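You operate a simulated robot arm through the tools that you are given. There is no shell and no other tool. Be economical: measure what you need, move in short steps, check, and stop when the job is done.

You are at the controls of a simulated two-armed robot. One attempt, no reset.

Task
Mop up the spill on the trolley, spread the white towel there and stand the trolley's flask on it.
Fine: mop with the blue cloth, then leave it in the sink; fetch the towel from the titration bench.

It is judged by the outcome, as a careful person would: the job done as asked, and still so three seconds after it is handed in. It fails if anything else is knocked over, pushed out of place, dropped, spilled or broken. Flat cloth is picked up by pressing the open fingertips on it (5 to 10 N) and closing them slowly along it; thin cloth reads only 2 to 8 mm in the jaws.

Robot
Two 7-joint arms with two-finger parallel grippers on one trunk, on a base that drives. Base frame: it is fixed to the floor where the robot stands at the start and does not move with it; the origin is under the middle of the robot, x ahead of it, y to its left, z up. Units: mm, degrees, N and s.
The left shoulder is at the start at [50, 177, 1179], the right one opposite. With the tool pointing down near the work surface each hand reaches from about 220 to 700 mm from the robot's upright axis, wherever it stands, measured 20 degrees to its own side. Places, roughly: bottom of the sink [0, 2000, 600]; cone flask [-500, 2000, 1000]; steel trolley [600, 200, 400]; top of the steel trolley [600, 300, 800]. Payload 3.43 kg a hand.
The tool frame of a hand sits at the grasp point between the pads (the TCP): z along the fingers, y along the line on which they close. The tips reach 34 mm beyond it. The gripper opens to 128 mm. The fingers are 24 mm wide and 12 mm thick; the gripper's body (48 by 130 mm) begins 96 mm behind the TCP.
Orientation is that of the tool frame in the base frame, as a unit quaternion [w, x, y, z]. With the fingers straight down and closing along the base's y, the tool's x points along the base's -x, its y along +y and its z along -z.

Tools
- The arms move only by the tool arm_command. It takes "left_commands", "right_commands" or both (then of equal length, played together; a hand with none holds still); each is a list of rows, each a list of 7 numbers: the shift along the tool's x, y, z in cm, then the turn, a rotation vector about the tool's x, y, z in degrees, then the finger opening in cm, from 0 to 12.8. In form: [[x, y, z, rx, ry, rz, gripper], ...]. A call has 1 to 8 rows; each row is the pose to reach, as a shift and turn from the pose commanded when the call began, along the tool's axes at that moment. Rows are played at 5 a second. More than 50 mm and 8.6 degrees between two rows, or a gripper value outside its range, and nothing of the call is played. A pose out of reach is approached as far as the arm can. The call stops where the force on the tool passes 40 N (or 10 N more than at its start, if that is more) or the arm is blocked; 0.2 s more then pass. Each finger travels about 108 mm/s and halts on what it meets, pressing with about 23 N; the grip force reading is that of the motor and also rises with nothing between the fingers. The clock runs only during rows and for 0.2 s after the last one: add rows that repeat a pose to give the fingers time. The reply holds the time, the measured pose of the TCP, the force on the tool along the base axes, the opening and the grip force, in the units named above and with some noise, with the torque about the TCP (base axes, N m) and any sound that the robot's microphone picked up, and new pictures: "pictures" is both (left out), scene, wrist or none (wrist: the cameras of the hands that moved).
- Cameras (640 x 400 px; columns grow to the right, rows downward): "scene" is now at [83.3, 76, 1319.2]; the picture's right is [0.99, -0.17, 0.00], its down [-0.13, -0.77, -0.63] and it looks along [0.11, 0.62, -0.78] (base axes); focal length 214 px, centre (320, 200). "left" rides on the left gripper at [76, 11, -160] in its tool frame; the picture's right is [-0.15, 0.99, 0.00], its down [-0.88, -0.13, -0.46] and it looks along [-0.45, -0.07, 0.89] (tool axes); focal length 234 px, centre (320, 200). "right" rides on the right gripper at [76, -11, -160] in its tool frame; the picture's right is [0.15, 0.99, 0.00], its down [-0.88, 0.13, -0.46] and it looks along [-0.45, 0.07, 0.89] (tool axes); focal length 234 px, centre (320, 200). There is no depth. A picture from a camera that has moved, and an enlarged one, comes with that camera's place and axes in the base frame and with its lens.
- slide_trunk(by): slides the trunk up (or, below 0, down) by that many mm; the arms and the scene camera ride with it, the base frame stays. It gives what a move gives, with no picture.
- base_move(legs): drives the robot by 1 to 6 legs, each [ahead, turn to the left] in mm and degrees, along the robot's own axes; the way and the turn of a leg run together, so that a leg with both is an arc; at most 1500 mm and 180 degrees a leg. The arms and the cameras ride along, it lands a little off, and it stops where it bumps. It gives what a move gives, and a new picture of the scene camera.
- pan_tilt(pan, tilt): turns the head with the scene camera to pan (to the left, within 80 degrees either way) and tilt (down, from -29 to 69), counted from straight ahead of the robot. It gives what a move gives, and a new picture of the scene camera.
- close_up(camera, box): a new picture of the part [left, top, right, bottom] of that camera's present view, enlarged. It takes no simulated time.
- finish_job(): hands the job in; it is judged then, once.

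Go step by step. Nothing tells you exact positions but the pictures and the camera data: compare them with the known pose of the tool, close in by small moves and look again before you grip or let go. The budget is 120 turns and 260 pictures, counting those below and the enlarged ones. Unless the task says otherwise, let go and move clear before handing in, and close with one line.

The tools are called after "Call:" by a JSON object that holds its "method" and its "body". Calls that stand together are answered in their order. arm_command: Moves the arms, as the interface text tells. Its arguments: {"type":"object","properties":{"left_commands":{"type":"array","items":{"type":"array","items":{"type":"number"}}},"right_commands":{"type":"array","items":{"type":"array","items":{"type":"number"}}},"pictures":{"type":"string","enum":["both","scene","wrist","none"]}},"required":[]} The other tools are called the same way: slide_trunk (by) slides the trunk up or down; base_move (legs) drives the base; pan_tilt (pan, tilt) turns the head that bears the scene camera; close_up (camera, box) takes an enlarged picture of a part of a camera's view; finish_job () hands the job in.

At the start:

```text
t: 0.0
left_ee_pos: [332.9, 463.0, 1111.7]
left_orientation: [0.001, 0.0, 1.0, 0.0]
left_ft_force: [-0.2, -0.5, -0.6]
left_wrist_torque: [0.05, -0.02, -0.02]
left_gripper_width: 128.3
left_finger_force: 0.1
right_ee_pos: [300.8, 49.5, 1123.2]
right_orientation: [0.0, 0.0, 1.0, 0.0]
right_ft_force: [0.3, 0.4, 0.7]
right_wrist_torque: [-0.04, 0.0, -0.04]
right_gripper_width: 128.0
right_finger_force: 0.2
trunk travel left (down, up): [-350.0, 51.0]
robot x, y, heading: [2.1, 3.8, -0.1]
head pan, tilt: [80.2, 51.1]
```

scene: 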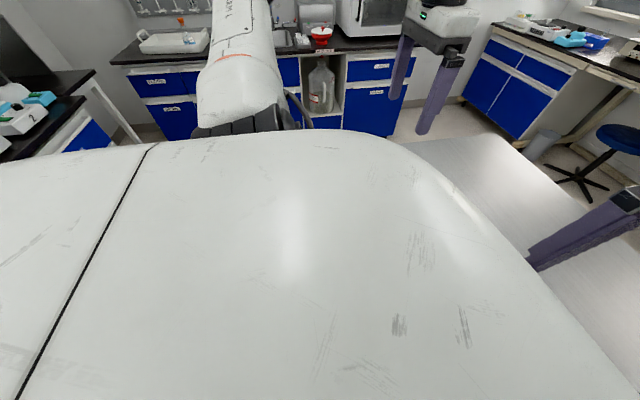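
right: 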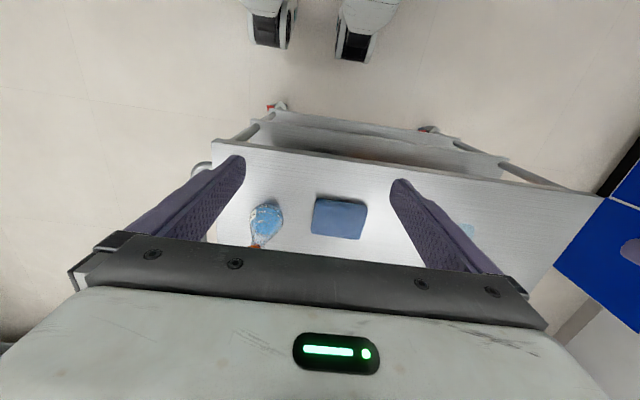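
left: 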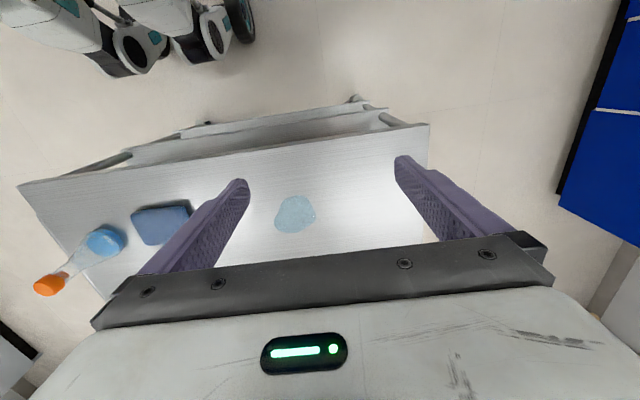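

The wrist views show the trolley with the flask, a folded blue cloth and a pale blue spill. I turn the head to look at the trolley first and then around the room.

Call:
{"method": "pan_tilt", "body": {"pan": 0, "tilt": 45}}

Call:
{"method": "pan_tilt", "body": {"pan": -70, "tilt": 20}}

Call:
{"method": "pan_tilt", "body": {"pan": 70, "tilt": 15}}

Call:
{"method": "pan_tilt", "body": {"pan": 20, "tilt": 10}}

```text
t: 1.5
left_ee_pos: [333.8, 463.2, 1110.0]
left_orientation: [0.0, 0.0, 1.0, 0.0]
left_ft_force: [-0.8, 0.2, -0.1]
left_wrist_torque: [0.0, 0.0, -0.01]
left_gripper_width: 127.7
left_finger_force: 0.0
right_ee_pos: [301.4, 49.1, 1122.1]
right_orientation: [-0.001, 0.0, 1.0, 0.0]
right_ft_force: [0.1, -0.7, -0.6]
right_wrist_torque: [0.01, -0.02, -0.03]
right_gripper_width: 128.0
right_finger_force: 0.0
trunk travel left (down, up): [-350.0, 51.0]
robot x, y, heading: [0.3, -2.3, -0.1]
head pan, tilt: [0.0, 45.0]
camera scene: at [151.6, 1.2, 1327.6], right [0.0, -1.0, 0.0], down [-0.71, 0.0, -0.71], along [0.71, 0.0, -0.71], focal length 214 px, centre (320, 200)
```

scene: 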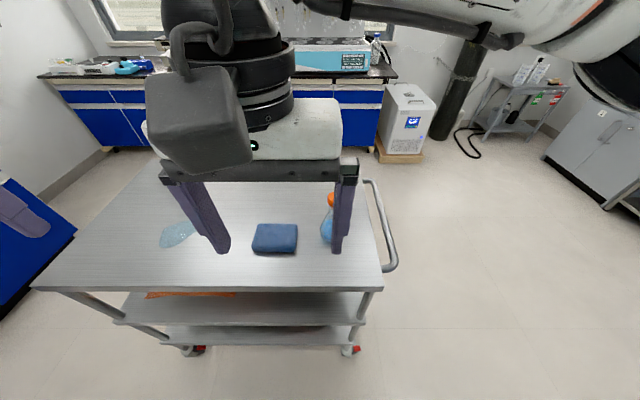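

```text
t: 2.9
left_ee_pos: [334.9, 464.2, 1111.2]
left_orientation: [0.0, 0.0, 1.0, 0.001]
left_ft_force: [-0.5, -0.3, -0.6]
left_wrist_torque: [-0.02, -0.02, 0.01]
left_gripper_width: 128.0
left_finger_force: 0.0
right_ee_pos: [300.6, 49.2, 1123.0]
right_orientation: [0.0, 0.0, 1.0, 0.0]
right_ft_force: [1.1, -0.2, 0.2]
right_wrist_torque: [-0.04, -0.01, -0.01]
right_gripper_width: 127.8
right_finger_force: 0.0
trunk travel left (down, up): [-350.0, 51.0]
robot x, y, heading: [0.7, 2.4, -0.1]
head pan, tilt: [-70.0, 20.0]
camera scene: at [102.2, -86.4, 1366.2], right [-0.94, -0.34, 0.0], down [-0.12, 0.32, -0.94], along [0.32, -0.88, -0.34], focal length 214 px, centre (320, 200)
```

scene: 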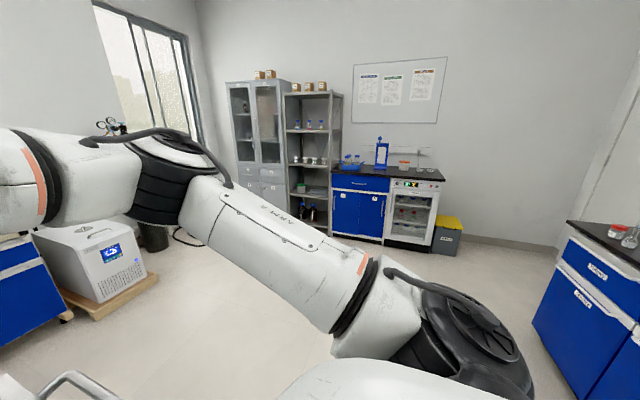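

```text
t: 5.2
left_ee_pos: [333.5, 463.2, 1111.2]
left_orientation: [0.0, -0.001, 1.0, 0.0]
left_ft_force: [0.3, -0.1, -0.4]
left_wrist_torque: [-0.02, 0.01, -0.03]
left_gripper_width: 128.0
left_finger_force: 0.0
right_ee_pos: [300.1, 50.0, 1122.6]
right_orientation: [-0.001, 0.0, 1.0, 0.0]
right_ft_force: [0.0, -0.4, 0.5]
right_wrist_torque: [-0.01, -0.01, -0.01]
right_gripper_width: 128.1
right_finger_force: 0.1
trunk travel left (down, up): [-350.0, 51.0]
robot x, y, heading: [-1.6, 1.1, 0.0]
head pan, tilt: [70.0, 15.0]
camera scene: at [102.3, 88.9, 1374.4], right [0.94, -0.34, 0.0], down [-0.09, -0.24, -0.97], along [0.33, 0.91, -0.26], focal length 214 px, centre (320, 200)
```

scene: 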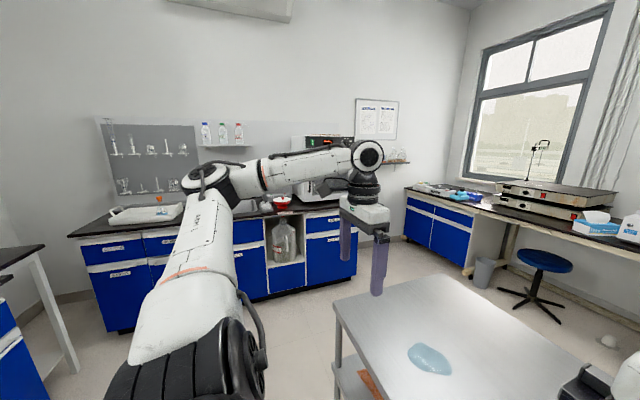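

```text
t: 6.3
left_ee_pos: [333.7, 463.8, 1111.5]
left_orientation: [0.0, 0.0, 1.0, 0.0]
left_ft_force: [0.2, 0.2, 0.1]
left_wrist_torque: [-0.01, -0.01, 0.0]
left_gripper_width: 128.3
left_finger_force: 0.1
right_ee_pos: [300.3, 49.5, 1122.0]
right_orientation: [-0.001, -0.001, 1.0, 0.0]
right_ft_force: [-0.7, -0.1, 0.5]
right_wrist_torque: [0.01, 0.02, -0.02]
right_gripper_width: 128.3
right_finger_force: 0.0
trunk travel left (down, up): [-350.0, 51.0]
robot x, y, heading: [0.0, -6.6, 0.0]
head pan, tilt: [20.0, 10.0]
camera scene: at [157.6, 33.0, 1382.5], right [0.34, -0.94, 0.0], down [-0.16, -0.06, -0.98], along [0.93, 0.34, -0.17], focal length 214 px, centre (320, 200)
```

scene: 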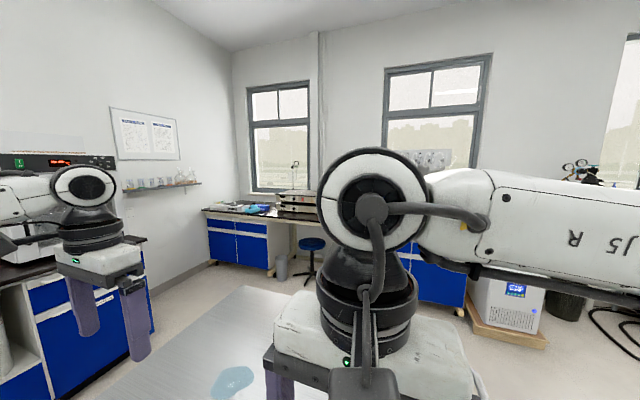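

The trolley top runs roughly x 370..900, y -150..700; spill about (531,427), cloth about (520,133), flask about (512,-20). I look closer before choosing the grasp.

Call:
{"method": "pan_tilt", "body": {"pan": 15, "tilt": 50}}

Call:
{"method": "close_up", "body": {"camera": "right", "box": [180, 80, 500, 280]}}

Call:
{"method": "close_up", "body": {"camera": "left", "box": [10, 100, 430, 310]}}

```text
t: 7.4
left_ee_pos: [333.3, 463.7, 1110.9]
left_orientation: [-0.001, 0.0, 1.0, 0.0]
left_ft_force: [0.2, 0.1, 0.4]
left_wrist_torque: [0.03, 0.01, -0.01]
left_gripper_width: 128.1
left_finger_force: 0.1
right_ee_pos: [300.5, 50.1, 1124.1]
right_orientation: [0.0, 0.0, 1.0, 0.0]
right_ft_force: [-0.9, 0.4, 0.3]
right_wrist_torque: [0.02, 0.01, 0.02]
right_gripper_width: 128.0
right_finger_force: 0.1
trunk travel left (down, up): [-350.0, 51.0]
robot x, y, heading: [-1.2, -2.8, -0.1]
head pan, tilt: [15.0, 50.0]
camera scene: at [144.7, 21.0, 1320.7], right [0.26, -0.97, 0.0], down [-0.74, -0.2, -0.64], along [0.62, 0.17, -0.77], focal length 214 px, centre (320, 200)
```

scene: 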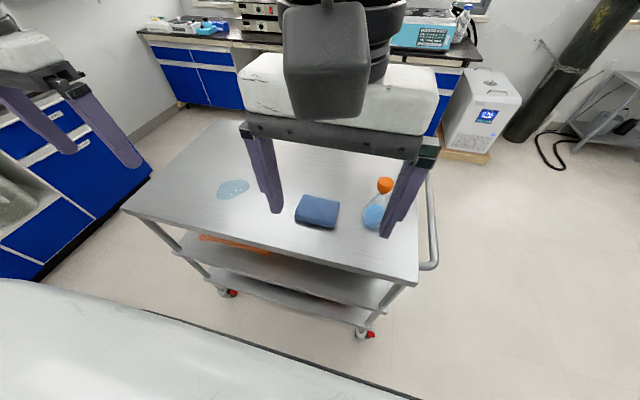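

```text
2.00 times, centred on (340, 180) of right
camera zoom: at [224.4, 40.0, 1281.4], right [-0.15, 0.99, 0.0], down [0.88, 0.13, 0.46], along [0.45, 0.07, -0.89], focal length 468 px, centre (280, 240)
```

zoom: 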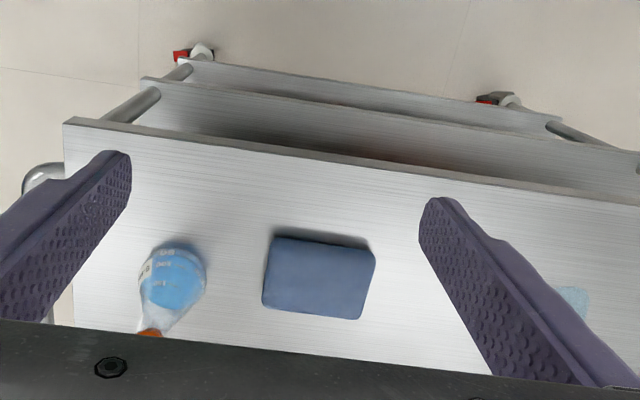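

```text
1.52 times, centred on (220, 205) of left
camera zoom: at [257.3, 475.5, 1271.9], right [0.15, 0.99, 0.0], down [0.88, -0.13, 0.46], along [0.45, -0.07, -0.89], focal length 357 px, centre (472, 192)
```

zoom: 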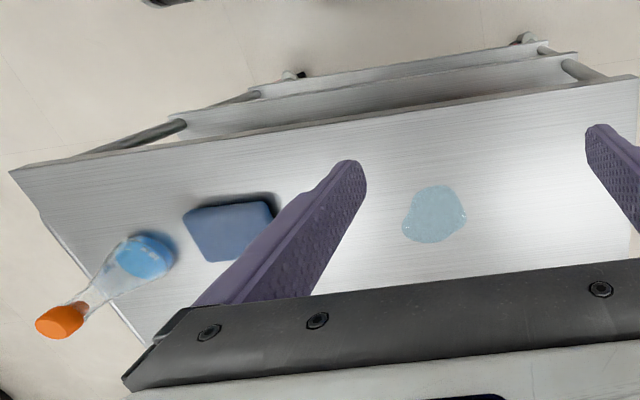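

Triangulating the views puts the trolley top near z 850, the cloth at about (466,118) with its top near 870 and the spill at about (495,387). I move the right arm aside and bring the left hand over the cloth.

Call:
{"method": "arm_command", "body": {"left_commands": [[0, 0, 0, 0, 0, 0, 12.8], [-2, -4.5, 1, 0, 0, 0, 12.8], [-4, -9, 2, 0, 0, 0, 12], [-6, -13.5, 3, 0, 0, 0, 10], [-8, -18, 5, 0, 0, 0, 9], [-10, -22.5, 7, 0, 0, 0, 8], [-12, -27, 9, 0, 0, 0, 8], [-13, -31, 11, 0, 0, 0, 8]], "right_commands": [[0, -4, 0, 0, 0, 0, 12.8], [0, -8, 0, 0, 0, 0, 12.8], [0, -12, 0, 0, 0, 0, 12], [0, -16, 0, 0, 0, 0, 10], [0, -20, 0, 0, 0, 0, 8], [0, -24, 0, 0, 0, 0, 6], [0, -28, 0, 0, 0, 0, 4], [0, -30, 0, 0, 0, 0, 2]]}}

```text
refused: row 2 steps farther than a row can; nothing moved
```

The step was slightly too long, so I repeat it with shorter steps.

Call:
{"method": "arm_command", "body": {"left_commands": [[-1.5, -4, 1, 0, 0, 0, 12.8], [-3, -8, 2, 0, 0, 0, 12.8], [-5, -12, 3, 0, 0, 0, 12], [-7, -16, 5, 0, 0, 0, 10], [-9, -20, 7, 0, 0, 0, 9], [-11, -24, 9, 0, 0, 0, 8], [-12, -28, 10, 0, 0, 0, 8], [-13, -32, 11, 0, 0, 0, 8]], "right_commands": [[0, -4, 0, 0, 0, 0, 12.8], [0, -8, 0, 0, 0, 0, 12.8], [0, -12, 0, 0, 0, 0, 12], [0, -16, 0, 0, 0, 0, 10], [0, -20, 0, 0, 0, 0, 8], [0, -24, 0, 0, 0, 0, 6], [0, -28, 0, 0, 0, 0, 4], [0, -30, 0, 0, 0, 0, 2]]}}

```text
t: 9.2
left_ee_pos: [461.7, 146.2, 1002.0]
left_orientation: [0.001, 0.0, 1.0, 0.0]
left_ft_force: [-0.2, -0.5, 0.4]
left_wrist_torque: [0.01, -0.03, 0.0]
left_gripper_width: 79.9
left_finger_force: 0.0
left hand out of reach, approached as far as the arm can: row 8
right_ee_pos: [301.1, -251.0, 1120.6]
right_orientation: [-0.002, -0.001, 1.0, 0.0]
right_ft_force: [0.4, 0.2, -0.6]
right_wrist_torque: [0.0, 0.02, -0.01]
right_gripper_width: 20.1
right_finger_force: 0.1
trunk travel left (down, up): [-350.0, 51.0]
robot x, y, heading: [0.8, 2.3, -0.0]
head pan, tilt: [15.0, 50.0]
camera scene: at [145.2, 20.9, 1320.6], right [0.26, -0.97, 0.0], down [-0.74, -0.2, -0.64], along [0.62, 0.17, -0.77], focal length 214 px, centre (320, 200)
camera right: at [225.5, -260.5, 1280.2], right [-0.15, 0.99, 0.0], down [0.88, 0.13, 0.45], along [0.45, 0.07, -0.89], focal length 234 px, centre (320, 200)
camera left: at [386.2, 157.0, 1162.0], right [0.14, 0.99, 0.0], down [0.88, -0.13, 0.46], along [0.45, -0.07, -0.89], focal length 234 px, centre (320, 200)
```

scene: 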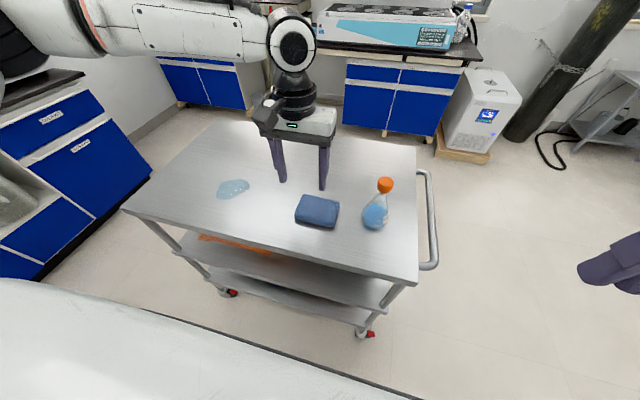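
right: 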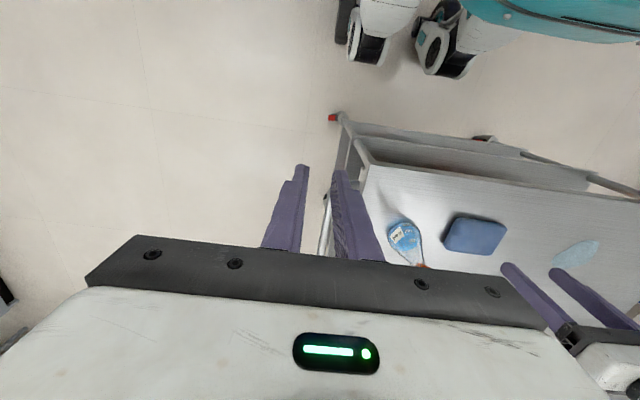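
left: 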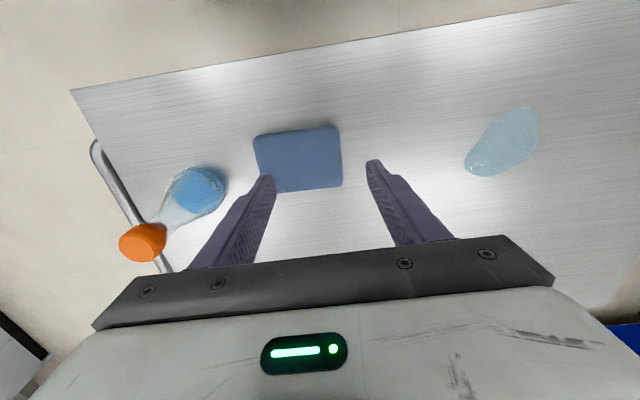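

The cloth is at about (473,116), just right of the left hand, whose reach stops near y 145 at this height. I try shifting over while lowering.

Call:
{"method": "arm_command", "body": {"left_commands": [[0, 0, 3, 0, 0, 0, 8], [0, 0, 6, 0, 0, 0, 8], [-0.5, 1, 6, 0, 0, 0, 8], [-1, 2, 6, 0, 0, 0, 8]], "pictures": "none"}}

Call:
{"method": "arm_command", "body": {"left_commands": [[0, -2, 0, 0, 0, 0, 8], [0, -4, 0, 0, 0, 0, 8], [0, -5, 0, 0, 0, 0, 8]], "pictures": "wrist"}}

```text
t: 10.2
left_ee_pos: [469.6, 168.7, 943.1]
left_orientation: [0.001, 0.0, 1.0, 0.0]
left_ft_force: [-0.6, 0.0, 0.2]
left_wrist_torque: [0.0, -0.01, -0.01]
left_gripper_width: 79.9
left_finger_force: 0.0
left hand out of reach, approached as far as the arm can: row 1, 2, 3
right_ee_pos: [301.7, -250.2, 1121.3]
right_orientation: [0.0, 0.0, 1.0, 0.0]
right_ft_force: [-0.4, 0.3, -0.7]
right_wrist_torque: [0.02, -0.02, -0.03]
right_gripper_width: 19.7
right_finger_force: 0.1
trunk travel left (down, up): [-350.0, 51.0]
robot x, y, heading: [-0.1, -1.6, -0.1]
head pan, tilt: [15.0, 50.0]
```

```text
t: 11.0
left_ee_pos: [453.4, 153.8, 952.0]
left_orientation: [0.002, 0.0, 1.0, -0.001]
left_ft_force: [0.1, -0.3, 0.3]
left_wrist_torque: [0.0, -0.01, 0.01]
left_gripper_width: 80.3
left_finger_force: 0.0
left hand out of reach, approached as far as the arm can: row 1, 2, 3
right_ee_pos: [301.5, -250.3, 1121.3]
right_orientation: [-0.001, 0.0, 1.0, -0.001]
right_ft_force: [0.2, 0.7, -0.9]
right_wrist_torque: [-0.02, 0.02, 0.01]
right_gripper_width: 20.0
right_finger_force: 0.0
trunk travel left (down, up): [-350.0, 51.0]
robot x, y, heading: [6.1, 4.3, 0.1]
head pan, tilt: [15.0, 50.0]
camera left: at [377.1, 165.3, 1112.8], right [0.15, 0.99, 0.0], down [0.88, -0.13, 0.46], along [0.45, -0.07, -0.89], focal length 234 px, centre (320, 200)
```

left: 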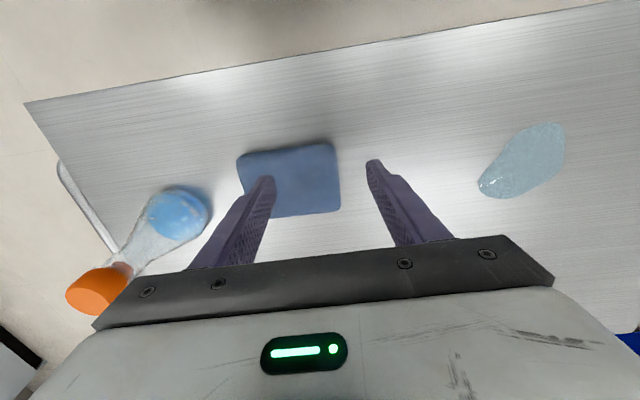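

The arm can't reach that far inward in this posture. I raise the hand and turn the base 12 degrees to the right.

Call:
{"method": "arm_command", "body": {"left_commands": [[0, 1, -4, 0, 0, 0, 8], [0, 1, -8, 0, 0, 0, 8], [0, 1, -11, 0, 0, 0, 8]], "pictures": "none"}}

Call:
{"method": "base_move", "body": {"legs": [[0, -12]]}}

```text
t: 11.8
left_ee_pos: [452.9, 162.7, 1062.8]
left_orientation: [0.0, 0.0, 1.0, 0.0]
left_ft_force: [0.7, 0.0, -0.6]
left_wrist_torque: [0.0, 0.01, -0.01]
left_gripper_width: 80.1
left_finger_force: 0.0
right_ee_pos: [301.6, -251.1, 1121.3]
right_orientation: [0.0, 0.0, 1.0, 0.0]
right_ft_force: [0.9, 0.1, 0.2]
right_wrist_torque: [0.0, -0.01, 0.01]
right_gripper_width: 19.9
right_finger_force: 0.1
trunk travel left (down, up): [-350.0, 51.0]
robot x, y, heading: [1.9, 0.3, -0.0]
head pan, tilt: [15.0, 50.0]
```

```text
t: 13.0
left_ee_pos: [476.5, 66.1, 1062.6]
left_orientation: [0.0, 0.104, 0.995, 0.0]
left_ft_force: [-0.4, 0.2, 0.7]
left_wrist_torque: [0.04, 0.02, -0.02]
left_gripper_width: 79.7
left_finger_force: 0.0
right_ee_pos: [243.3, -307.8, 1121.7]
right_orientation: [0.0, 0.103, 0.995, 0.0]
right_ft_force: [-0.2, 0.9, -0.1]
right_wrist_torque: [0.02, -0.01, -0.03]
right_gripper_width: 19.9
right_finger_force: 0.1
trunk travel left (down, up): [-350.0, 51.0]
robot x, y, heading: [-4.7, 3.4, -11.8]
head pan, tilt: [15.0, 50.0]
camera scene: at [145.5, -9.7, 1320.7], right [0.05, -1.0, 0.0], down [-0.76, -0.04, -0.64], along [0.64, 0.03, -0.77], focal length 214 px, centre (320, 200)
```

scene: 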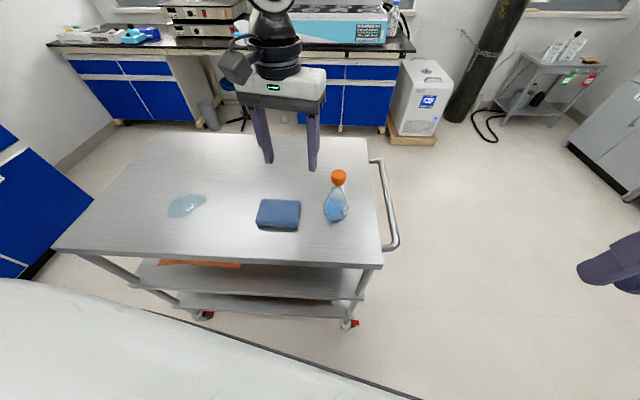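

The turn worked. Now I bring the left hand over the cloth centre, about 30 mm above it.

Call:
{"method": "arm_command", "body": {"left_commands": [[1, 2.4, 2, 0, 0, 0, 8], [1.9, 4.7, 4, 0, 0, 0, 8], [1.9, 4.7, 8, 0, 0, 0, 7.5], [1.9, 4.7, 12, 0, 0, 0, 7], [1.9, 4.7, 12.8, 0, 0, 0, 7]]}}

```text
t: 14.2
left_ee_pos: [467.0, 115.7, 934.2]
left_orientation: [0.0, 0.105, 0.995, 0.0]
left_ft_force: [-0.1, 0.6, -0.3]
left_wrist_torque: [0.0, 0.02, 0.0]
left_gripper_width: 70.1
left_finger_force: 0.1
right_ee_pos: [242.2, -306.9, 1121.3]
right_orientation: [0.0, 0.103, 0.995, -0.001]
right_ft_force: [-0.1, 0.0, -0.5]
right_wrist_torque: [0.01, 0.05, 0.03]
right_gripper_width: 20.2
right_finger_force: 0.1
trunk travel left (down, up): [-350.0, 51.0]
robot x, y, heading: [1.6, -1.1, -12.1]
head pan, tilt: [15.0, 50.0]
camera scene: at [145.6, -9.3, 1320.7], right [0.05, -1.0, 0.0], down [-0.76, -0.04, -0.64], along [0.64, 0.03, -0.77], focal length 214 px, centre (320, 200)
camera left: at [395.6, 142.6, 1094.4], right [0.35, 0.94, 0.0], down [0.83, -0.31, 0.46], along [0.43, -0.16, -0.89], focal length 234 px, centre (320, 200)
```

scene: 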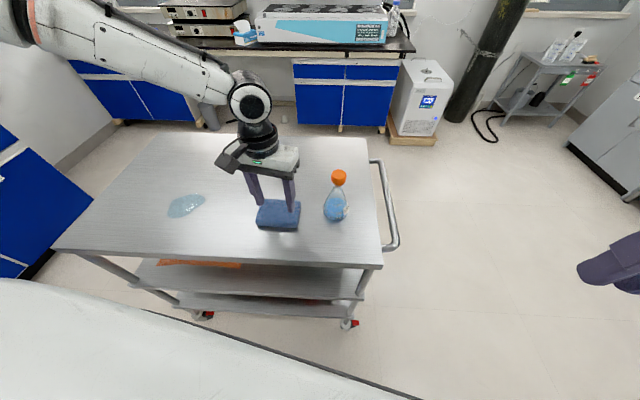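
left: 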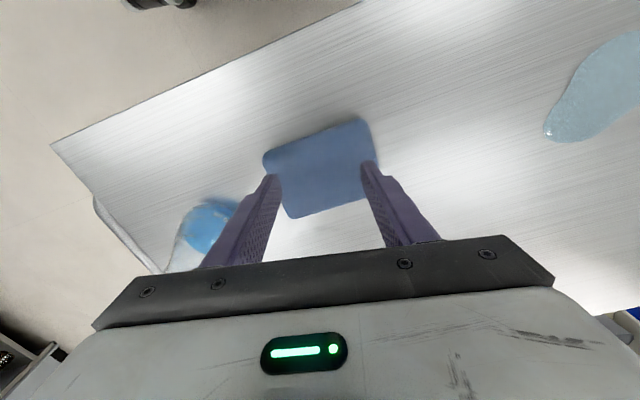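

The hand is centred over the cloth. I lower slowly until the tips touch.

Call:
{"method": "arm_command", "body": {"left_commands": [[0, 0, 1, 0, 0, 0, 7], [0, 0, 2, 0, 0, 0, 7], [0, 0, 2.5, 0, 0, 0, 7], [0, 0, 2.8, 0, 0, 0, 7], [0, 0, 2.8, 0, 0, 0, 7]], "pictures": "wrist"}}

```text
t: 15.4
left_ee_pos: [467.6, 115.2, 909.1]
left_orientation: [0.004, 0.103, 0.995, -0.001]
left_ft_force: [-1.6, 6.8, 31.4]
left_wrist_torque: [0.31, 0.1, 0.01]
left_gripper_width: 70.0
left_finger_force: 0.1
right_ee_pos: [241.8, -307.1, 1122.5]
right_orientation: [0.001, 0.104, 0.995, 0.0]
right_ft_force: [-0.1, 0.0, -0.2]
right_wrist_torque: [0.01, 0.03, -0.04]
right_gripper_width: 20.2
right_finger_force: 0.0
trunk travel left (down, up): [-350.0, 51.0]
robot x, y, heading: [0.4, -0.2, -12.0]
head pan, tilt: [15.0, 50.0]
camera left: at [394.2, 142.5, 1069.6], right [0.35, 0.94, 0.0], down [0.83, -0.31, 0.46], along [0.43, -0.16, -0.89], focal length 234 px, centre (320, 200)
```

left: 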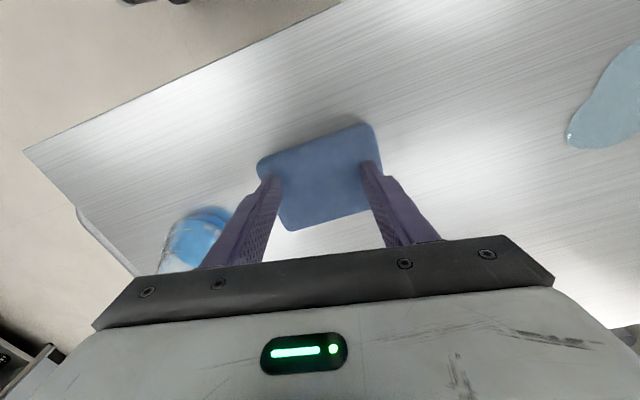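

Contact at tip height 875 with 31 N, which is too hard. I back off to roughly 8 N and close slowly.

Call:
{"method": "arm_command", "body": {"left_commands": [[0, 0, -0.22, 0, 0, 0, 7], [0, 0, -0.22, 0, 0, 0, 6.2], [0, 0, -0.22, 0, 0, 0, 5.4], [0, 0, -0.22, 0, 0, 0, 4.6], [0, 0, -0.22, 0, 0, 0, 3.8], [0, 0, -0.22, 0, 0, 0, 3.0], [0, 0, -0.22, 0, 0, 0, 2.2], [0, 0, -0.22, 0, 0, 0, 1.4]], "pictures": "wrist"}}

```text
t: 17.2
left_ee_pos: [466.7, 115.7, 909.7]
left_orientation: [0.002, 0.104, 0.995, 0.0]
left_ft_force: [-0.5, 2.2, 23.8]
left_wrist_torque: [0.05, 0.02, -0.01]
left_gripper_width: 21.6
left_finger_force: 6.0
right_ee_pos: [242.2, -307.7, 1122.2]
right_orientation: [0.0, 0.103, 0.995, 0.0]
right_ft_force: [-0.1, -0.1, 0.5]
right_wrist_torque: [-0.01, 0.01, 0.02]
right_gripper_width: 19.9
right_finger_force: 0.2
trunk travel left (down, up): [-350.0, 51.0]
robot x, y, heading: [0.5, 1.7, -11.8]
head pan, tilt: [15.0, 50.0]
camera left: at [394.1, 142.5, 1070.0], right [0.35, 0.94, 0.0], down [0.83, -0.31, 0.46], along [0.43, -0.16, -0.89], focal length 234 px, centre (320, 200)
```

left: 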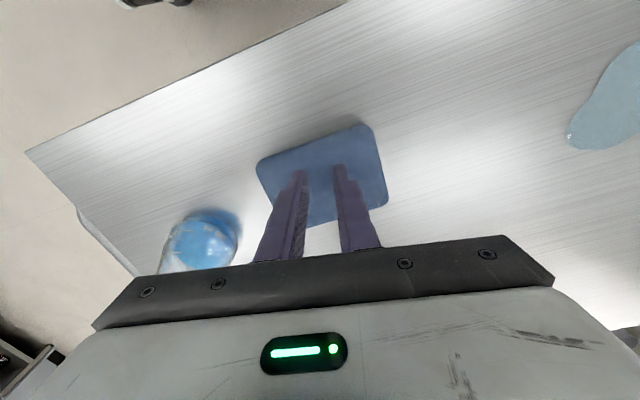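

Force is still 24 N and the fingers lag at 22 mm. I ease another 1.3 mm and continue closing.

Call:
{"method": "arm_command", "body": {"left_commands": [[0, 0, -0.13, 0, 0, 0, 2.2], [0, 0, -0.13, 0, 0, 0, 1.8], [0, 0, -0.13, 0, 0, 0, 1.2], [0, 0, -0.13, 0, 0, 0, 0.6], [0, 0, -0.13, 0, 0, 0, 0], [0, 0, -0.13, 0, 0, 0, 0], [0, 0, -0.13, 0, 0, 0, 0]], "pictures": "wrist"}}

```text
t: 18.8
left_ee_pos: [466.3, 114.4, 910.5]
left_orientation: [0.0, 0.104, 0.995, 0.0]
left_ft_force: [-2.7, 0.6, 6.1]
left_wrist_torque: [0.0, 0.09, -0.03]
left_gripper_width: 0.1
left_finger_force: 23.0
right_ee_pos: [241.9, -306.7, 1121.5]
right_orientation: [0.0, 0.104, 0.995, -0.001]
right_ft_force: [0.5, -0.2, -0.4]
right_wrist_torque: [0.01, -0.01, -0.01]
right_gripper_width: 20.0
right_finger_force: 0.2
trunk travel left (down, up): [-350.0, 51.0]
robot x, y, heading: [0.4, -5.4, -11.8]
head pan, tilt: [15.0, 50.0]
camera left: at [394.6, 142.9, 1070.6], right [0.35, 0.94, 0.0], down [0.83, -0.31, 0.46], along [0.43, -0.16, -0.89], focal length 234 px, centre (320, 200)
```

left: 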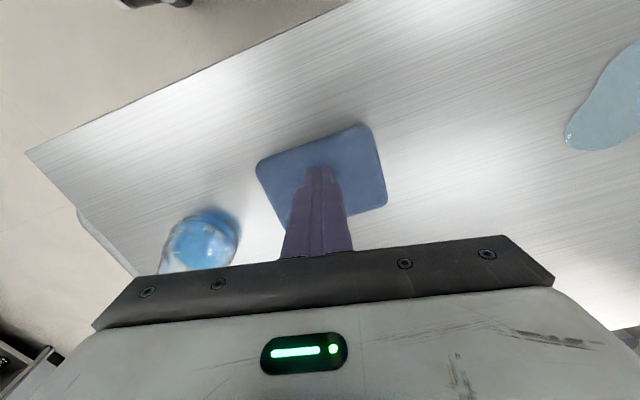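

The cloth behaves as a firm folded pad (about 80 x 96 mm) centred near (475,119), and its top couldn't be pinched. I rise, rotate the hand to close along x, and will grip it by its sides.

Call:
{"method": "arm_command", "body": {"left_commands": [[0, 0, -2, 0, 0, 0, 1], [-0.4, 0.4, -5, 0, 0, 8, 4], [-0.8, 0.7, -5, 0, 0, 16, 7], [-0.8, 0.7, -5, 0, 0, 24, 10], [-0.8, 0.7, -5, 0, 0, 32, 12.8], [-0.8, 0.7, -5, 0, 0, 40, 12.8]], "pictures": "none"}}

Call:
{"method": "arm_command", "body": {"left_commands": [[0, 0, 0, 0, 0, 8, 12.8], [0, 0, 0, 0, 0, 16, 12.8], [0, 0, 0, 0, 0, 24, 12.8], [0, 0, 0, 0, 0, 32, 12.8], [0, 0, 0, 0, 0, 38, 12.8]]}}

```text
t: 20.2
left_ee_pos: [478.3, 121.0, 959.5]
left_orientation: [0.0, 0.439, 0.899, 0.0]
left_ft_force: [0.3, 0.3, 0.2]
left_wrist_torque: [-0.01, -0.01, 0.0]
left_gripper_width: 127.9
left_finger_force: 0.1
right_ee_pos: [244.2, -307.0, 1122.6]
right_orientation: [-0.001, 0.103, 0.995, 0.0]
right_ft_force: [-0.1, 0.1, -1.4]
right_wrist_torque: [0.01, -0.01, -0.02]
right_gripper_width: 20.1
right_finger_force: 0.2
trunk travel left (down, up): [-350.0, 51.0]
robot x, y, heading: [0.9, 0.5, -11.7]
head pan, tilt: [15.0, 50.0]
```

```text
t: 21.4
left_ee_pos: [478.0, 120.4, 959.9]
left_orientation: [0.001, 0.708, 0.707, -0.001]
left_ft_force: [0.0, 0.3, 0.6]
left_wrist_torque: [-0.03, 0.0, 0.02]
left_gripper_width: 128.1
left_finger_force: 0.0
right_ee_pos: [242.4, -307.0, 1122.0]
right_orientation: [0.001, 0.104, 0.995, 0.0]
right_ft_force: [-0.4, -0.3, 0.0]
right_wrist_torque: [-0.02, 0.03, 0.04]
right_gripper_width: 19.9
right_finger_force: 0.1
trunk travel left (down, up): [-350.0, 51.0]
robot x, y, heading: [-1.0, 0.7, -12.0]
head pan, tilt: [15.0, 50.0]
camera scene: at [145.7, -9.2, 1320.7], right [0.05, -1.0, 0.0], down [-0.76, -0.04, -0.64], along [0.64, 0.03, -0.77], focal length 214 px, centre (320, 200)
camera left: at [488.4, 197.4, 1120.4], right [0.99, -0.15, 0.0], down [-0.13, -0.88, 0.46], along [-0.07, -0.45, -0.89], focal length 234 px, centre (320, 200)
```

scene: 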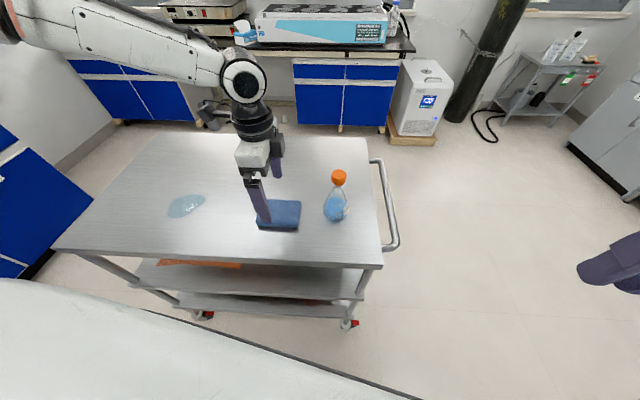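
left: 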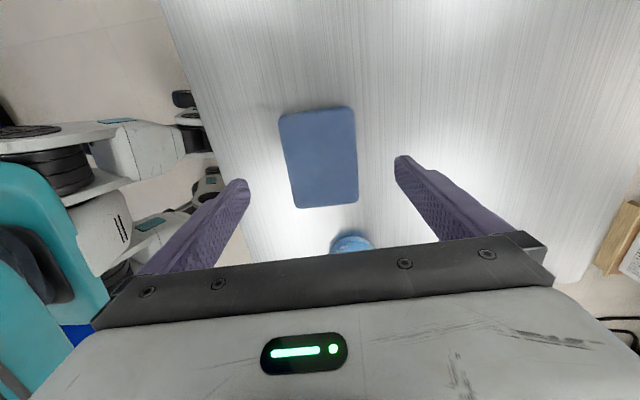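

The hand is well centred. I descend 66 mm so the fingers straddle the pad.

Call:
{"method": "arm_command", "body": {"left_commands": [[0, 0, 3, 0, 0, 0, 12.8], [0, 0, 5, 0, 0, 0, 12.8], [0, 0, 6, 0, 0, 0, 12.8], [0, 0, 6.6, 0, 0, 0, 12.8]], "pictures": "wrist"}}

```text
t: 22.4
left_ee_pos: [477.4, 119.9, 893.8]
left_orientation: [0.0, 0.707, 0.708, 0.0]
left_ft_force: [0.2, 0.0, 0.5]
left_wrist_torque: [0.02, 0.0, 0.0]
left_gripper_width: 127.9
left_finger_force: 0.1
right_ee_pos: [243.6, -306.2, 1121.6]
right_orientation: [0.0, 0.103, 0.995, 0.0]
right_ft_force: [0.7, 0.0, 0.7]
right_wrist_torque: [0.01, 0.02, -0.01]
right_gripper_width: 19.9
right_finger_force: 0.0
trunk travel left (down, up): [-350.0, 51.0]
robot x, y, heading: [1.8, -0.4, -11.7]
head pan, tilt: [15.0, 50.0]
camera left: at [488.3, 197.3, 1053.9], right [0.99, -0.14, 0.0], down [-0.13, -0.88, 0.46], along [-0.07, -0.45, -0.89], focal length 234 px, centre (320, 200)
```

left: 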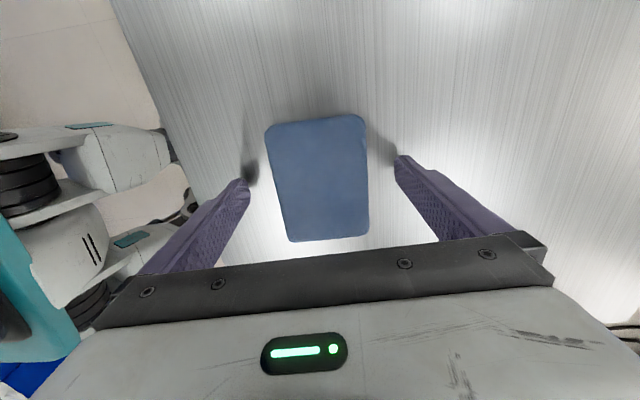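

The fingers straddle the pad, so I close gently.

Call:
{"method": "arm_command", "body": {"left_commands": [[0, 0, 0.4, 0, 0, 0, 11], [0, 0, 0.4, 0, 0, 0, 9.5], [0, 0, 0.4, 0, 0, 0, 8.5], [0, 0, 0.4, 0, 0, 0, 7.5], [0, 0, 0.4, 0, 0, 0, 6.5], [0, 0, 0.4, 0, 0, 0, 5.5]], "pictures": "wrist"}}

```text
t: 23.8
left_ee_pos: [478.0, 120.8, 889.5]
left_orientation: [0.0, 0.706, 0.708, -0.001]
left_ft_force: [0.1, 0.1, -0.3]
left_wrist_torque: [0.0, -0.02, -0.02]
left_gripper_width: 79.0
left_finger_force: 23.3
right_ee_pos: [243.0, -306.5, 1123.4]
right_orientation: [-0.001, 0.105, 0.995, 0.0]
right_ft_force: [-0.1, -0.7, 0.2]
right_wrist_torque: [-0.02, -0.01, 0.03]
right_gripper_width: 20.0
right_finger_force: 0.1
trunk travel left (down, up): [-350.0, 51.0]
robot x, y, heading: [-2.4, 1.1, -11.7]
head pan, tilt: [15.0, 50.0]
camera left: at [488.2, 197.3, 1050.2], right [0.99, -0.15, 0.0], down [-0.13, -0.88, 0.46], along [-0.07, -0.45, -0.89], focal length 234 px, centre (320, 200)
```

left: 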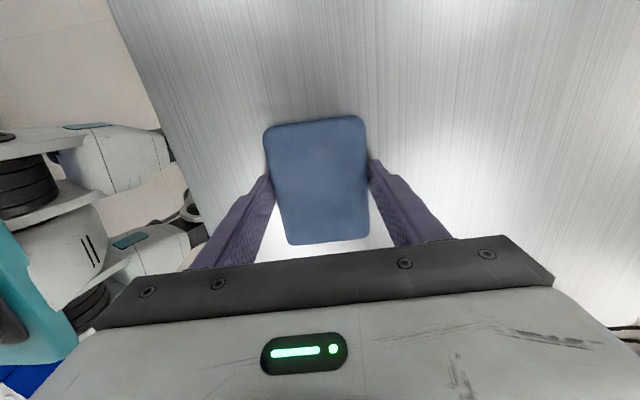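

The pad is held at 79 mm with 23 N. I lift it 5 cm and carry it toward the spill.

Call:
{"method": "arm_command", "body": {"left_commands": [[0, 0, -2, 0, 0, 0, 5.5], [0, 0, -5, 0, 0, 0, 5.5], [4, 0, -5, 0, 0, 0, 5.5], [8, 0, -5, 0, 0, 0, 5.5], [12, 0, -5, 0, 0, 0, 5.5], [16, 0, -5, 0, 0, 0, 5.5], [20, 0, -5, 0, 0, 0, 5.5]]}}

```text
t: 25.4
left_ee_pos: [476.6, 323.6, 939.6]
left_orientation: [0.001, 0.707, 0.707, -0.001]
left_ft_force: [-0.1, 0.5, -0.1]
left_wrist_torque: [0.03, -0.02, 0.02]
left_gripper_width: 55.4
left_finger_force: 0.2
right_ee_pos: [243.3, -305.7, 1120.2]
right_orientation: [-0.001, 0.104, 0.995, 0.0]
right_ft_force: [0.5, 0.0, -0.3]
right_wrist_torque: [-0.01, 0.02, -0.01]
right_gripper_width: 20.1
right_finger_force: 0.0
trunk travel left (down, up): [-350.0, 51.0]
robot x, y, heading: [-2.8, -0.7, -11.7]
head pan, tilt: [15.0, 50.0]
camera scene: at [145.5, -8.5, 1320.7], right [0.05, -1.0, 0.0], down [-0.76, -0.04, -0.64], along [0.64, 0.03, -0.77], focal length 214 px, centre (320, 200)
camera left: at [487.8, 398.3, 1099.7], right [0.99, -0.15, 0.0], down [-0.13, -0.88, 0.46], along [-0.07, -0.45, -0.89], focal length 234 px, centre (320, 200)
```

scene: 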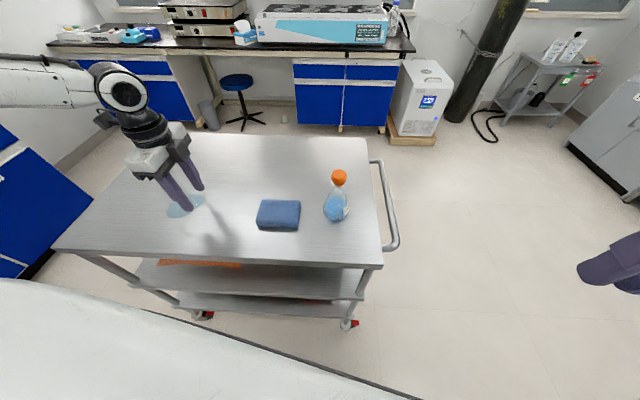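
left: 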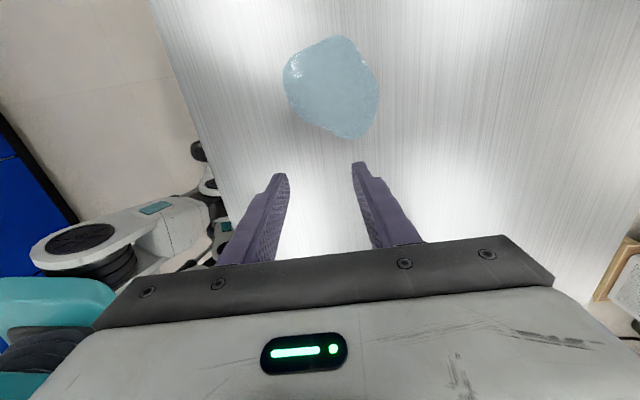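

The pad slipped out at lift-off and is still in its place. I go back for another grip, deeper this time, and will lift slowly.

Call:
{"method": "arm_command", "body": {"left_commands": [[-4, 0, 0, 0, 0, 0, 8], [-8, 0, 0, 0, 0, 0, 11], [-12, 0, 0, 0, 0, 0, 12.8], [-16, 0, 0, 0, 0, 0, 12.8], [-20.1, 0, 0, 0, 0, 0, 12.8], [-20.1, 0, 3, 0, 0, 0, 12.8], [-20.1, 0, 5, 0, 0, 0, 12.8]], "pictures": "wrist"}}

Call:
{"method": "arm_command", "body": {"left_commands": [[0, 0, 0.2, 0, 0, 0, 12.8], [0, 0, 0.4, 0, 0, 0, 12.8], [0, 0, 0.6, 0, 0, 0, 12.8]], "pictures": "none"}}

```text
t: 27.0
left_ee_pos: [477.7, 120.1, 889.2]
left_orientation: [0.0, 0.707, 0.707, 0.001]
left_ft_force: [0.4, 0.4, -0.2]
left_wrist_torque: [0.03, 0.01, -0.01]
left_gripper_width: 127.8
left_finger_force: 0.0
right_ee_pos: [243.0, -308.2, 1121.3]
right_orientation: [0.0, 0.104, 0.995, 0.0]
right_ft_force: [0.1, 0.1, -0.2]
right_wrist_torque: [0.0, 0.01, -0.02]
right_gripper_width: 19.8
right_finger_force: 0.1
trunk travel left (down, up): [-350.0, 51.0]
robot x, y, heading: [1.2, 1.3, -11.9]
head pan, tilt: [15.0, 50.0]
camera left: at [488.6, 196.0, 1050.4], right [0.99, -0.15, 0.0], down [-0.13, -0.88, 0.46], along [-0.07, -0.45, -0.89], focal length 234 px, centre (320, 200)
```

left: 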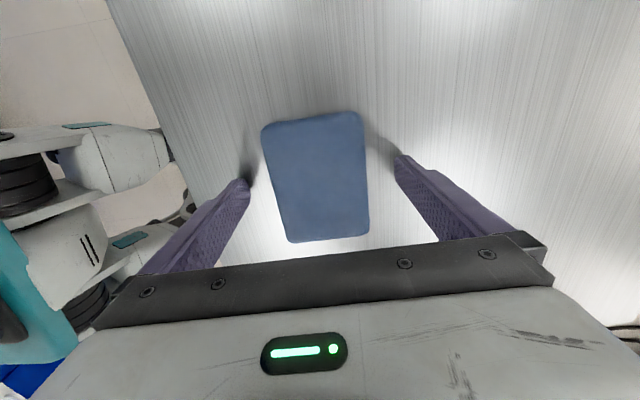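

```text
t: 27.8
left_ee_pos: [476.6, 120.1, 884.2]
left_orientation: [0.001, 0.707, 0.708, 0.0]
left_ft_force: [0.1, 2.8, 5.8]
left_wrist_torque: [0.09, 0.4, -0.14]
left_gripper_width: 127.9
left_finger_force: 0.1
right_ee_pos: [242.0, -306.3, 1122.5]
right_orientation: [0.0, 0.104, 0.995, 0.0]
right_ft_force: [-0.4, 0.2, 0.9]
right_wrist_torque: [0.01, -0.02, -0.04]
right_gripper_width: 20.1
right_finger_force: 0.1
trunk travel left (down, up): [-350.0, 51.0]
robot x, y, heading: [0.3, -1.2, -12.0]
head pan, tilt: [15.0, 50.0]
```

The tips touch the trolley top at z 850. I raise 2 mm, close fully, then lift very slowly.

Call:
{"method": "arm_command", "body": {"left_commands": [[0, 0, -0.2, 0, 0, 0, 11], [0, 0, -0.2, 0, 0, 0, 9.5], [0, 0, -0.2, 0, 0, 0, 8], [0, 0, -0.2, 0, 0, 0, 6], [0, 0, -0.2, 0, 0, 0, 3], [0, 0, -0.2, 0, 0, 0, 0], [0, 0, -0.2, 0, 0, 0, 0]], "pictures": "wrist"}}

Call:
{"method": "arm_command", "body": {"left_commands": [[0, 0, -0.2, 0, 0, 0, 0], [0, 0, -0.4, 0, 0, 0, 0], [0, 0, -0.6, 0, 0, 0, 0], [0, 0, -0.8, 0, 0, 0, 0], [0, 0, -1, 0, 0, 0, 0]], "pictures": "wrist"}}

```text
t: 29.4
left_ee_pos: [477.2, 119.7, 885.4]
left_orientation: [0.0, 0.707, 0.708, 0.0]
left_ft_force: [0.2, -0.4, 0.6]
left_wrist_torque: [-0.01, -0.02, 0.01]
left_gripper_width: 78.7
left_finger_force: 22.7
right_ee_pos: [242.2, -306.2, 1121.1]
right_orientation: [0.0, 0.103, 0.995, 0.0]
right_ft_force: [-0.1, -0.5, -0.6]
right_wrist_torque: [0.04, -0.03, 0.02]
right_gripper_width: 20.0
right_finger_force: 0.0
trunk travel left (down, up): [-350.0, 51.0]
robot x, y, heading: [-0.5, -1.7, -11.9]
head pan, tilt: [15.0, 50.0]
camera left: at [488.1, 196.3, 1045.9], right [0.99, -0.15, 0.0], down [-0.13, -0.88, 0.46], along [-0.07, -0.45, -0.89], focal length 234 px, centre (320, 200)
```

left: 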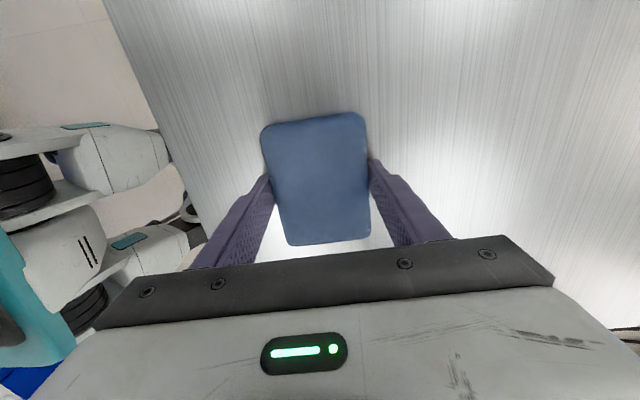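

```text
t: 30.6
left_ee_pos: [476.5, 120.4, 897.0]
left_orientation: [0.0, 0.706, 0.708, 0.0]
left_ft_force: [0.1, -0.5, -0.8]
left_wrist_torque: [0.02, -0.01, -0.01]
left_gripper_width: 78.9
left_finger_force: 22.9
right_ee_pos: [242.4, -305.7, 1122.2]
right_orientation: [0.0, 0.103, 0.995, -0.001]
right_ft_force: [-0.2, 0.7, -1.2]
right_wrist_torque: [0.02, 0.02, -0.01]
right_gripper_width: 19.8
right_finger_force: 0.0
trunk travel left (down, up): [-350.0, 51.0]
robot x, y, heading: [-0.7, 4.3, -12.0]
head pan, tilt: [15.0, 50.0]
camera left: at [488.0, 196.5, 1056.4], right [0.99, -0.15, 0.0], down [-0.13, -0.88, 0.46], along [-0.07, -0.45, -0.89], focal length 234 px, centre (320, 200)
```

left: 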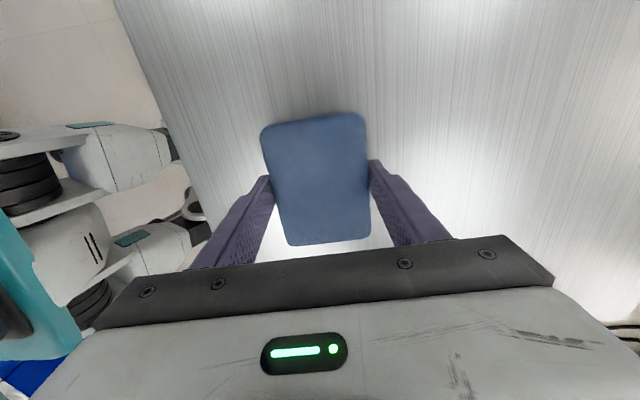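

The pad now rises with the hand. I keep lifting slowly and start across, keeping it just above the surface.

Call:
{"method": "arm_command", "body": {"left_commands": [[0, 0, -0.5, 0, 0, 0, 0], [0, 0, -1, 0, 0, 0, 0], [0.5, 0, -1.2, 0, 0, 0, 0], [1.5, 0, -1.2, 0, 0, 0, 0], [3, 0, -1.2, 0, 0, 0, 0], [5, 0, -1.2, 0, 0, 0, 0], [7, 0, -1.2, 0, 0, 0, 0], [9, 0, -1.2, 0, 0, 0, 0]], "pictures": "wrist"}}

```text
t: 32.4
left_ee_pos: [477.6, 210.6, 907.0]
left_orientation: [0.0, 0.707, 0.707, 0.0]
left_ft_force: [-0.6, 1.4, 0.1]
left_wrist_torque: [0.02, 0.02, 0.01]
left_gripper_width: 78.9
left_finger_force: 22.7
right_ee_pos: [243.1, -307.1, 1121.9]
right_orientation: [-0.001, 0.104, 0.995, 0.0]
right_ft_force: [0.3, -0.1, 0.1]
right_wrist_torque: [-0.02, -0.03, 0.02]
right_gripper_width: 20.0
right_finger_force: 0.0
trunk travel left (down, up): [-350.0, 51.0]
robot x, y, heading: [0.1, 4.3, -11.8]
head pan, tilt: [15.0, 50.0]
camera left: at [487.7, 286.0, 1068.3], right [0.99, -0.15, 0.0], down [-0.13, -0.88, 0.46], along [-0.07, -0.45, -0.89], focal length 234 px, centre (320, 200)
```

left: 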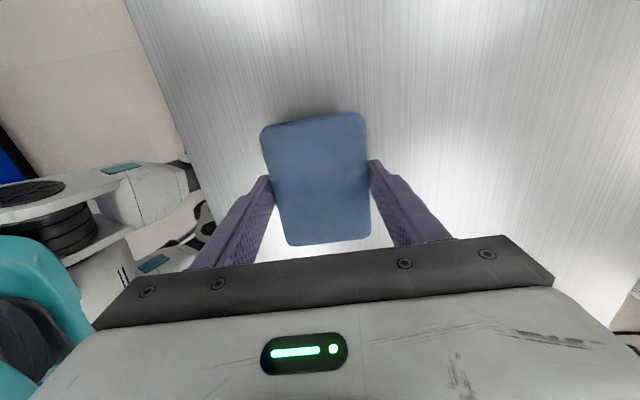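

The pad is held firmly, so I continue to above the spill centre, about (497,390).

Call:
{"method": "arm_command", "body": {"left_commands": [[3, 0.3, 0, 0, 0, 0, 0], [6, 0.7, 0, 0, 0, 0, 0], [9, 1, 0, 0, 0, 0, 0], [12, 1.4, 0, 0, 0, 0, 0], [15, 1.7, 0, 0, 0, 0, 0], [18, 2, 0, 0, 0, 0, 0], [18, 2, 0.5, 0, 0, 0, 0], [18, 2, 1, 0, 0, 0, 0]]}}

```text
t: 34.2
left_ee_pos: [495.8, 390.5, 897.1]
left_orientation: [0.0, 0.706, 0.708, 0.0]
left_ft_force: [0.9, 0.4, -0.8]
left_wrist_torque: [0.02, 0.0, -0.02]
left_gripper_width: 78.9
left_finger_force: 23.2
right_ee_pos: [242.7, -306.8, 1121.7]
right_orientation: [0.0, 0.104, 0.995, 0.0]
right_ft_force: [-0.3, -0.3, 0.0]
right_wrist_torque: [-0.06, -0.01, 0.0]
right_gripper_width: 20.1
right_finger_force: 0.0
trunk travel left (down, up): [-350.0, 51.0]
robot x, y, heading: [0.1, 0.8, -11.8]
head pan, tilt: [15.0, 50.0]
camera scene: at [145.7, -9.1, 1320.7], right [0.05, -1.0, 0.0], down [-0.77, -0.04, -0.64], along [0.64, 0.03, -0.77], focal length 214 px, centre (320, 200)
camera left: at [507.7, 466.4, 1058.4], right [0.99, -0.15, 0.0], down [-0.13, -0.88, 0.46], along [-0.07, -0.45, -0.89], focal length 234 px, centre (320, 200)
```

scene: 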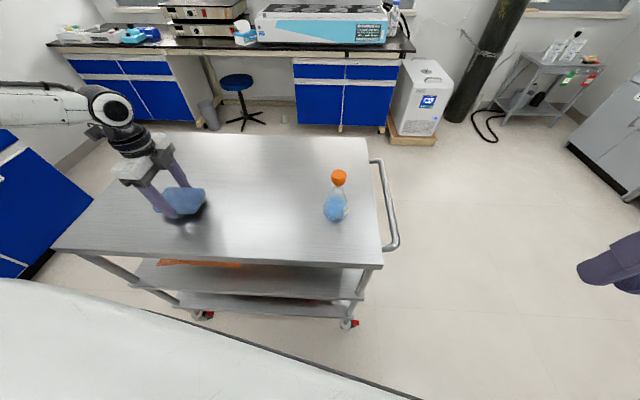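
left: 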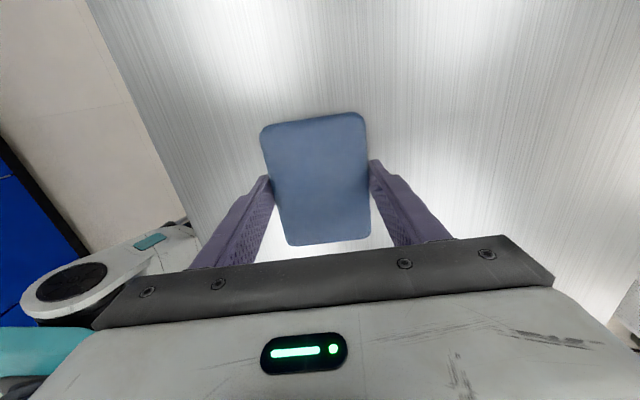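

The pad is right over the spill. I lower to contact with light pressure.

Call:
{"method": "arm_command", "body": {"left_commands": [[0, 0, 0.6, 0, 0, 0, 0], [0, 0, 1.0, 0, 0, 0, 0], [0, 0, 1.25, 0, 0, 0, 0]], "pictures": "none"}}

```text
t: 35.0
left_ee_pos: [497.0, 390.2, 885.6]
left_orientation: [-0.001, 0.706, 0.708, 0.0]
left_ft_force: [-0.4, -0.1, -0.8]
left_wrist_torque: [0.01, -0.01, 0.04]
left_gripper_width: 79.0
left_finger_force: 23.2
right_ee_pos: [244.0, -306.5, 1122.0]
right_orientation: [0.0, 0.104, 0.995, 0.0]
right_ft_force: [-0.1, 0.4, -0.1]
right_wrist_torque: [0.04, -0.04, -0.01]
right_gripper_width: 20.1
right_finger_force: 0.0
trunk travel left (down, up): [-350.0, 51.0]
robot x, y, heading: [3.3, 1.6, -11.9]
head pan, tilt: [15.0, 50.0]
```

Call:
{"method": "arm_command", "body": {"left_commands": [[0, 0, 0.1, 0, 0, 0, 0], [0, 0, 0.2, 0, 0, 0, 0]], "pictures": "none"}}

```text
t: 35.6
left_ee_pos: [496.8, 390.0, 885.3]
left_orientation: [0.001, 0.706, 0.708, 0.002]
left_ft_force: [-1.5, 2.7, 12.0]
left_wrist_torque: [-0.19, 0.44, -0.07]
left_gripper_width: 79.0
left_finger_force: 22.6
right_ee_pos: [241.2, -306.0, 1121.3]
right_orientation: [0.0, 0.103, 0.995, 0.001]
right_ft_force: [0.6, -0.2, 0.6]
right_wrist_torque: [-0.02, 0.02, 0.02]
right_gripper_width: 19.9
right_finger_force: 0.1
trunk travel left (down, up): [-350.0, 51.0]
robot x, y, heading: [-2.4, 2.8, -11.9]
head pan, tilt: [15.0, 50.0]
```

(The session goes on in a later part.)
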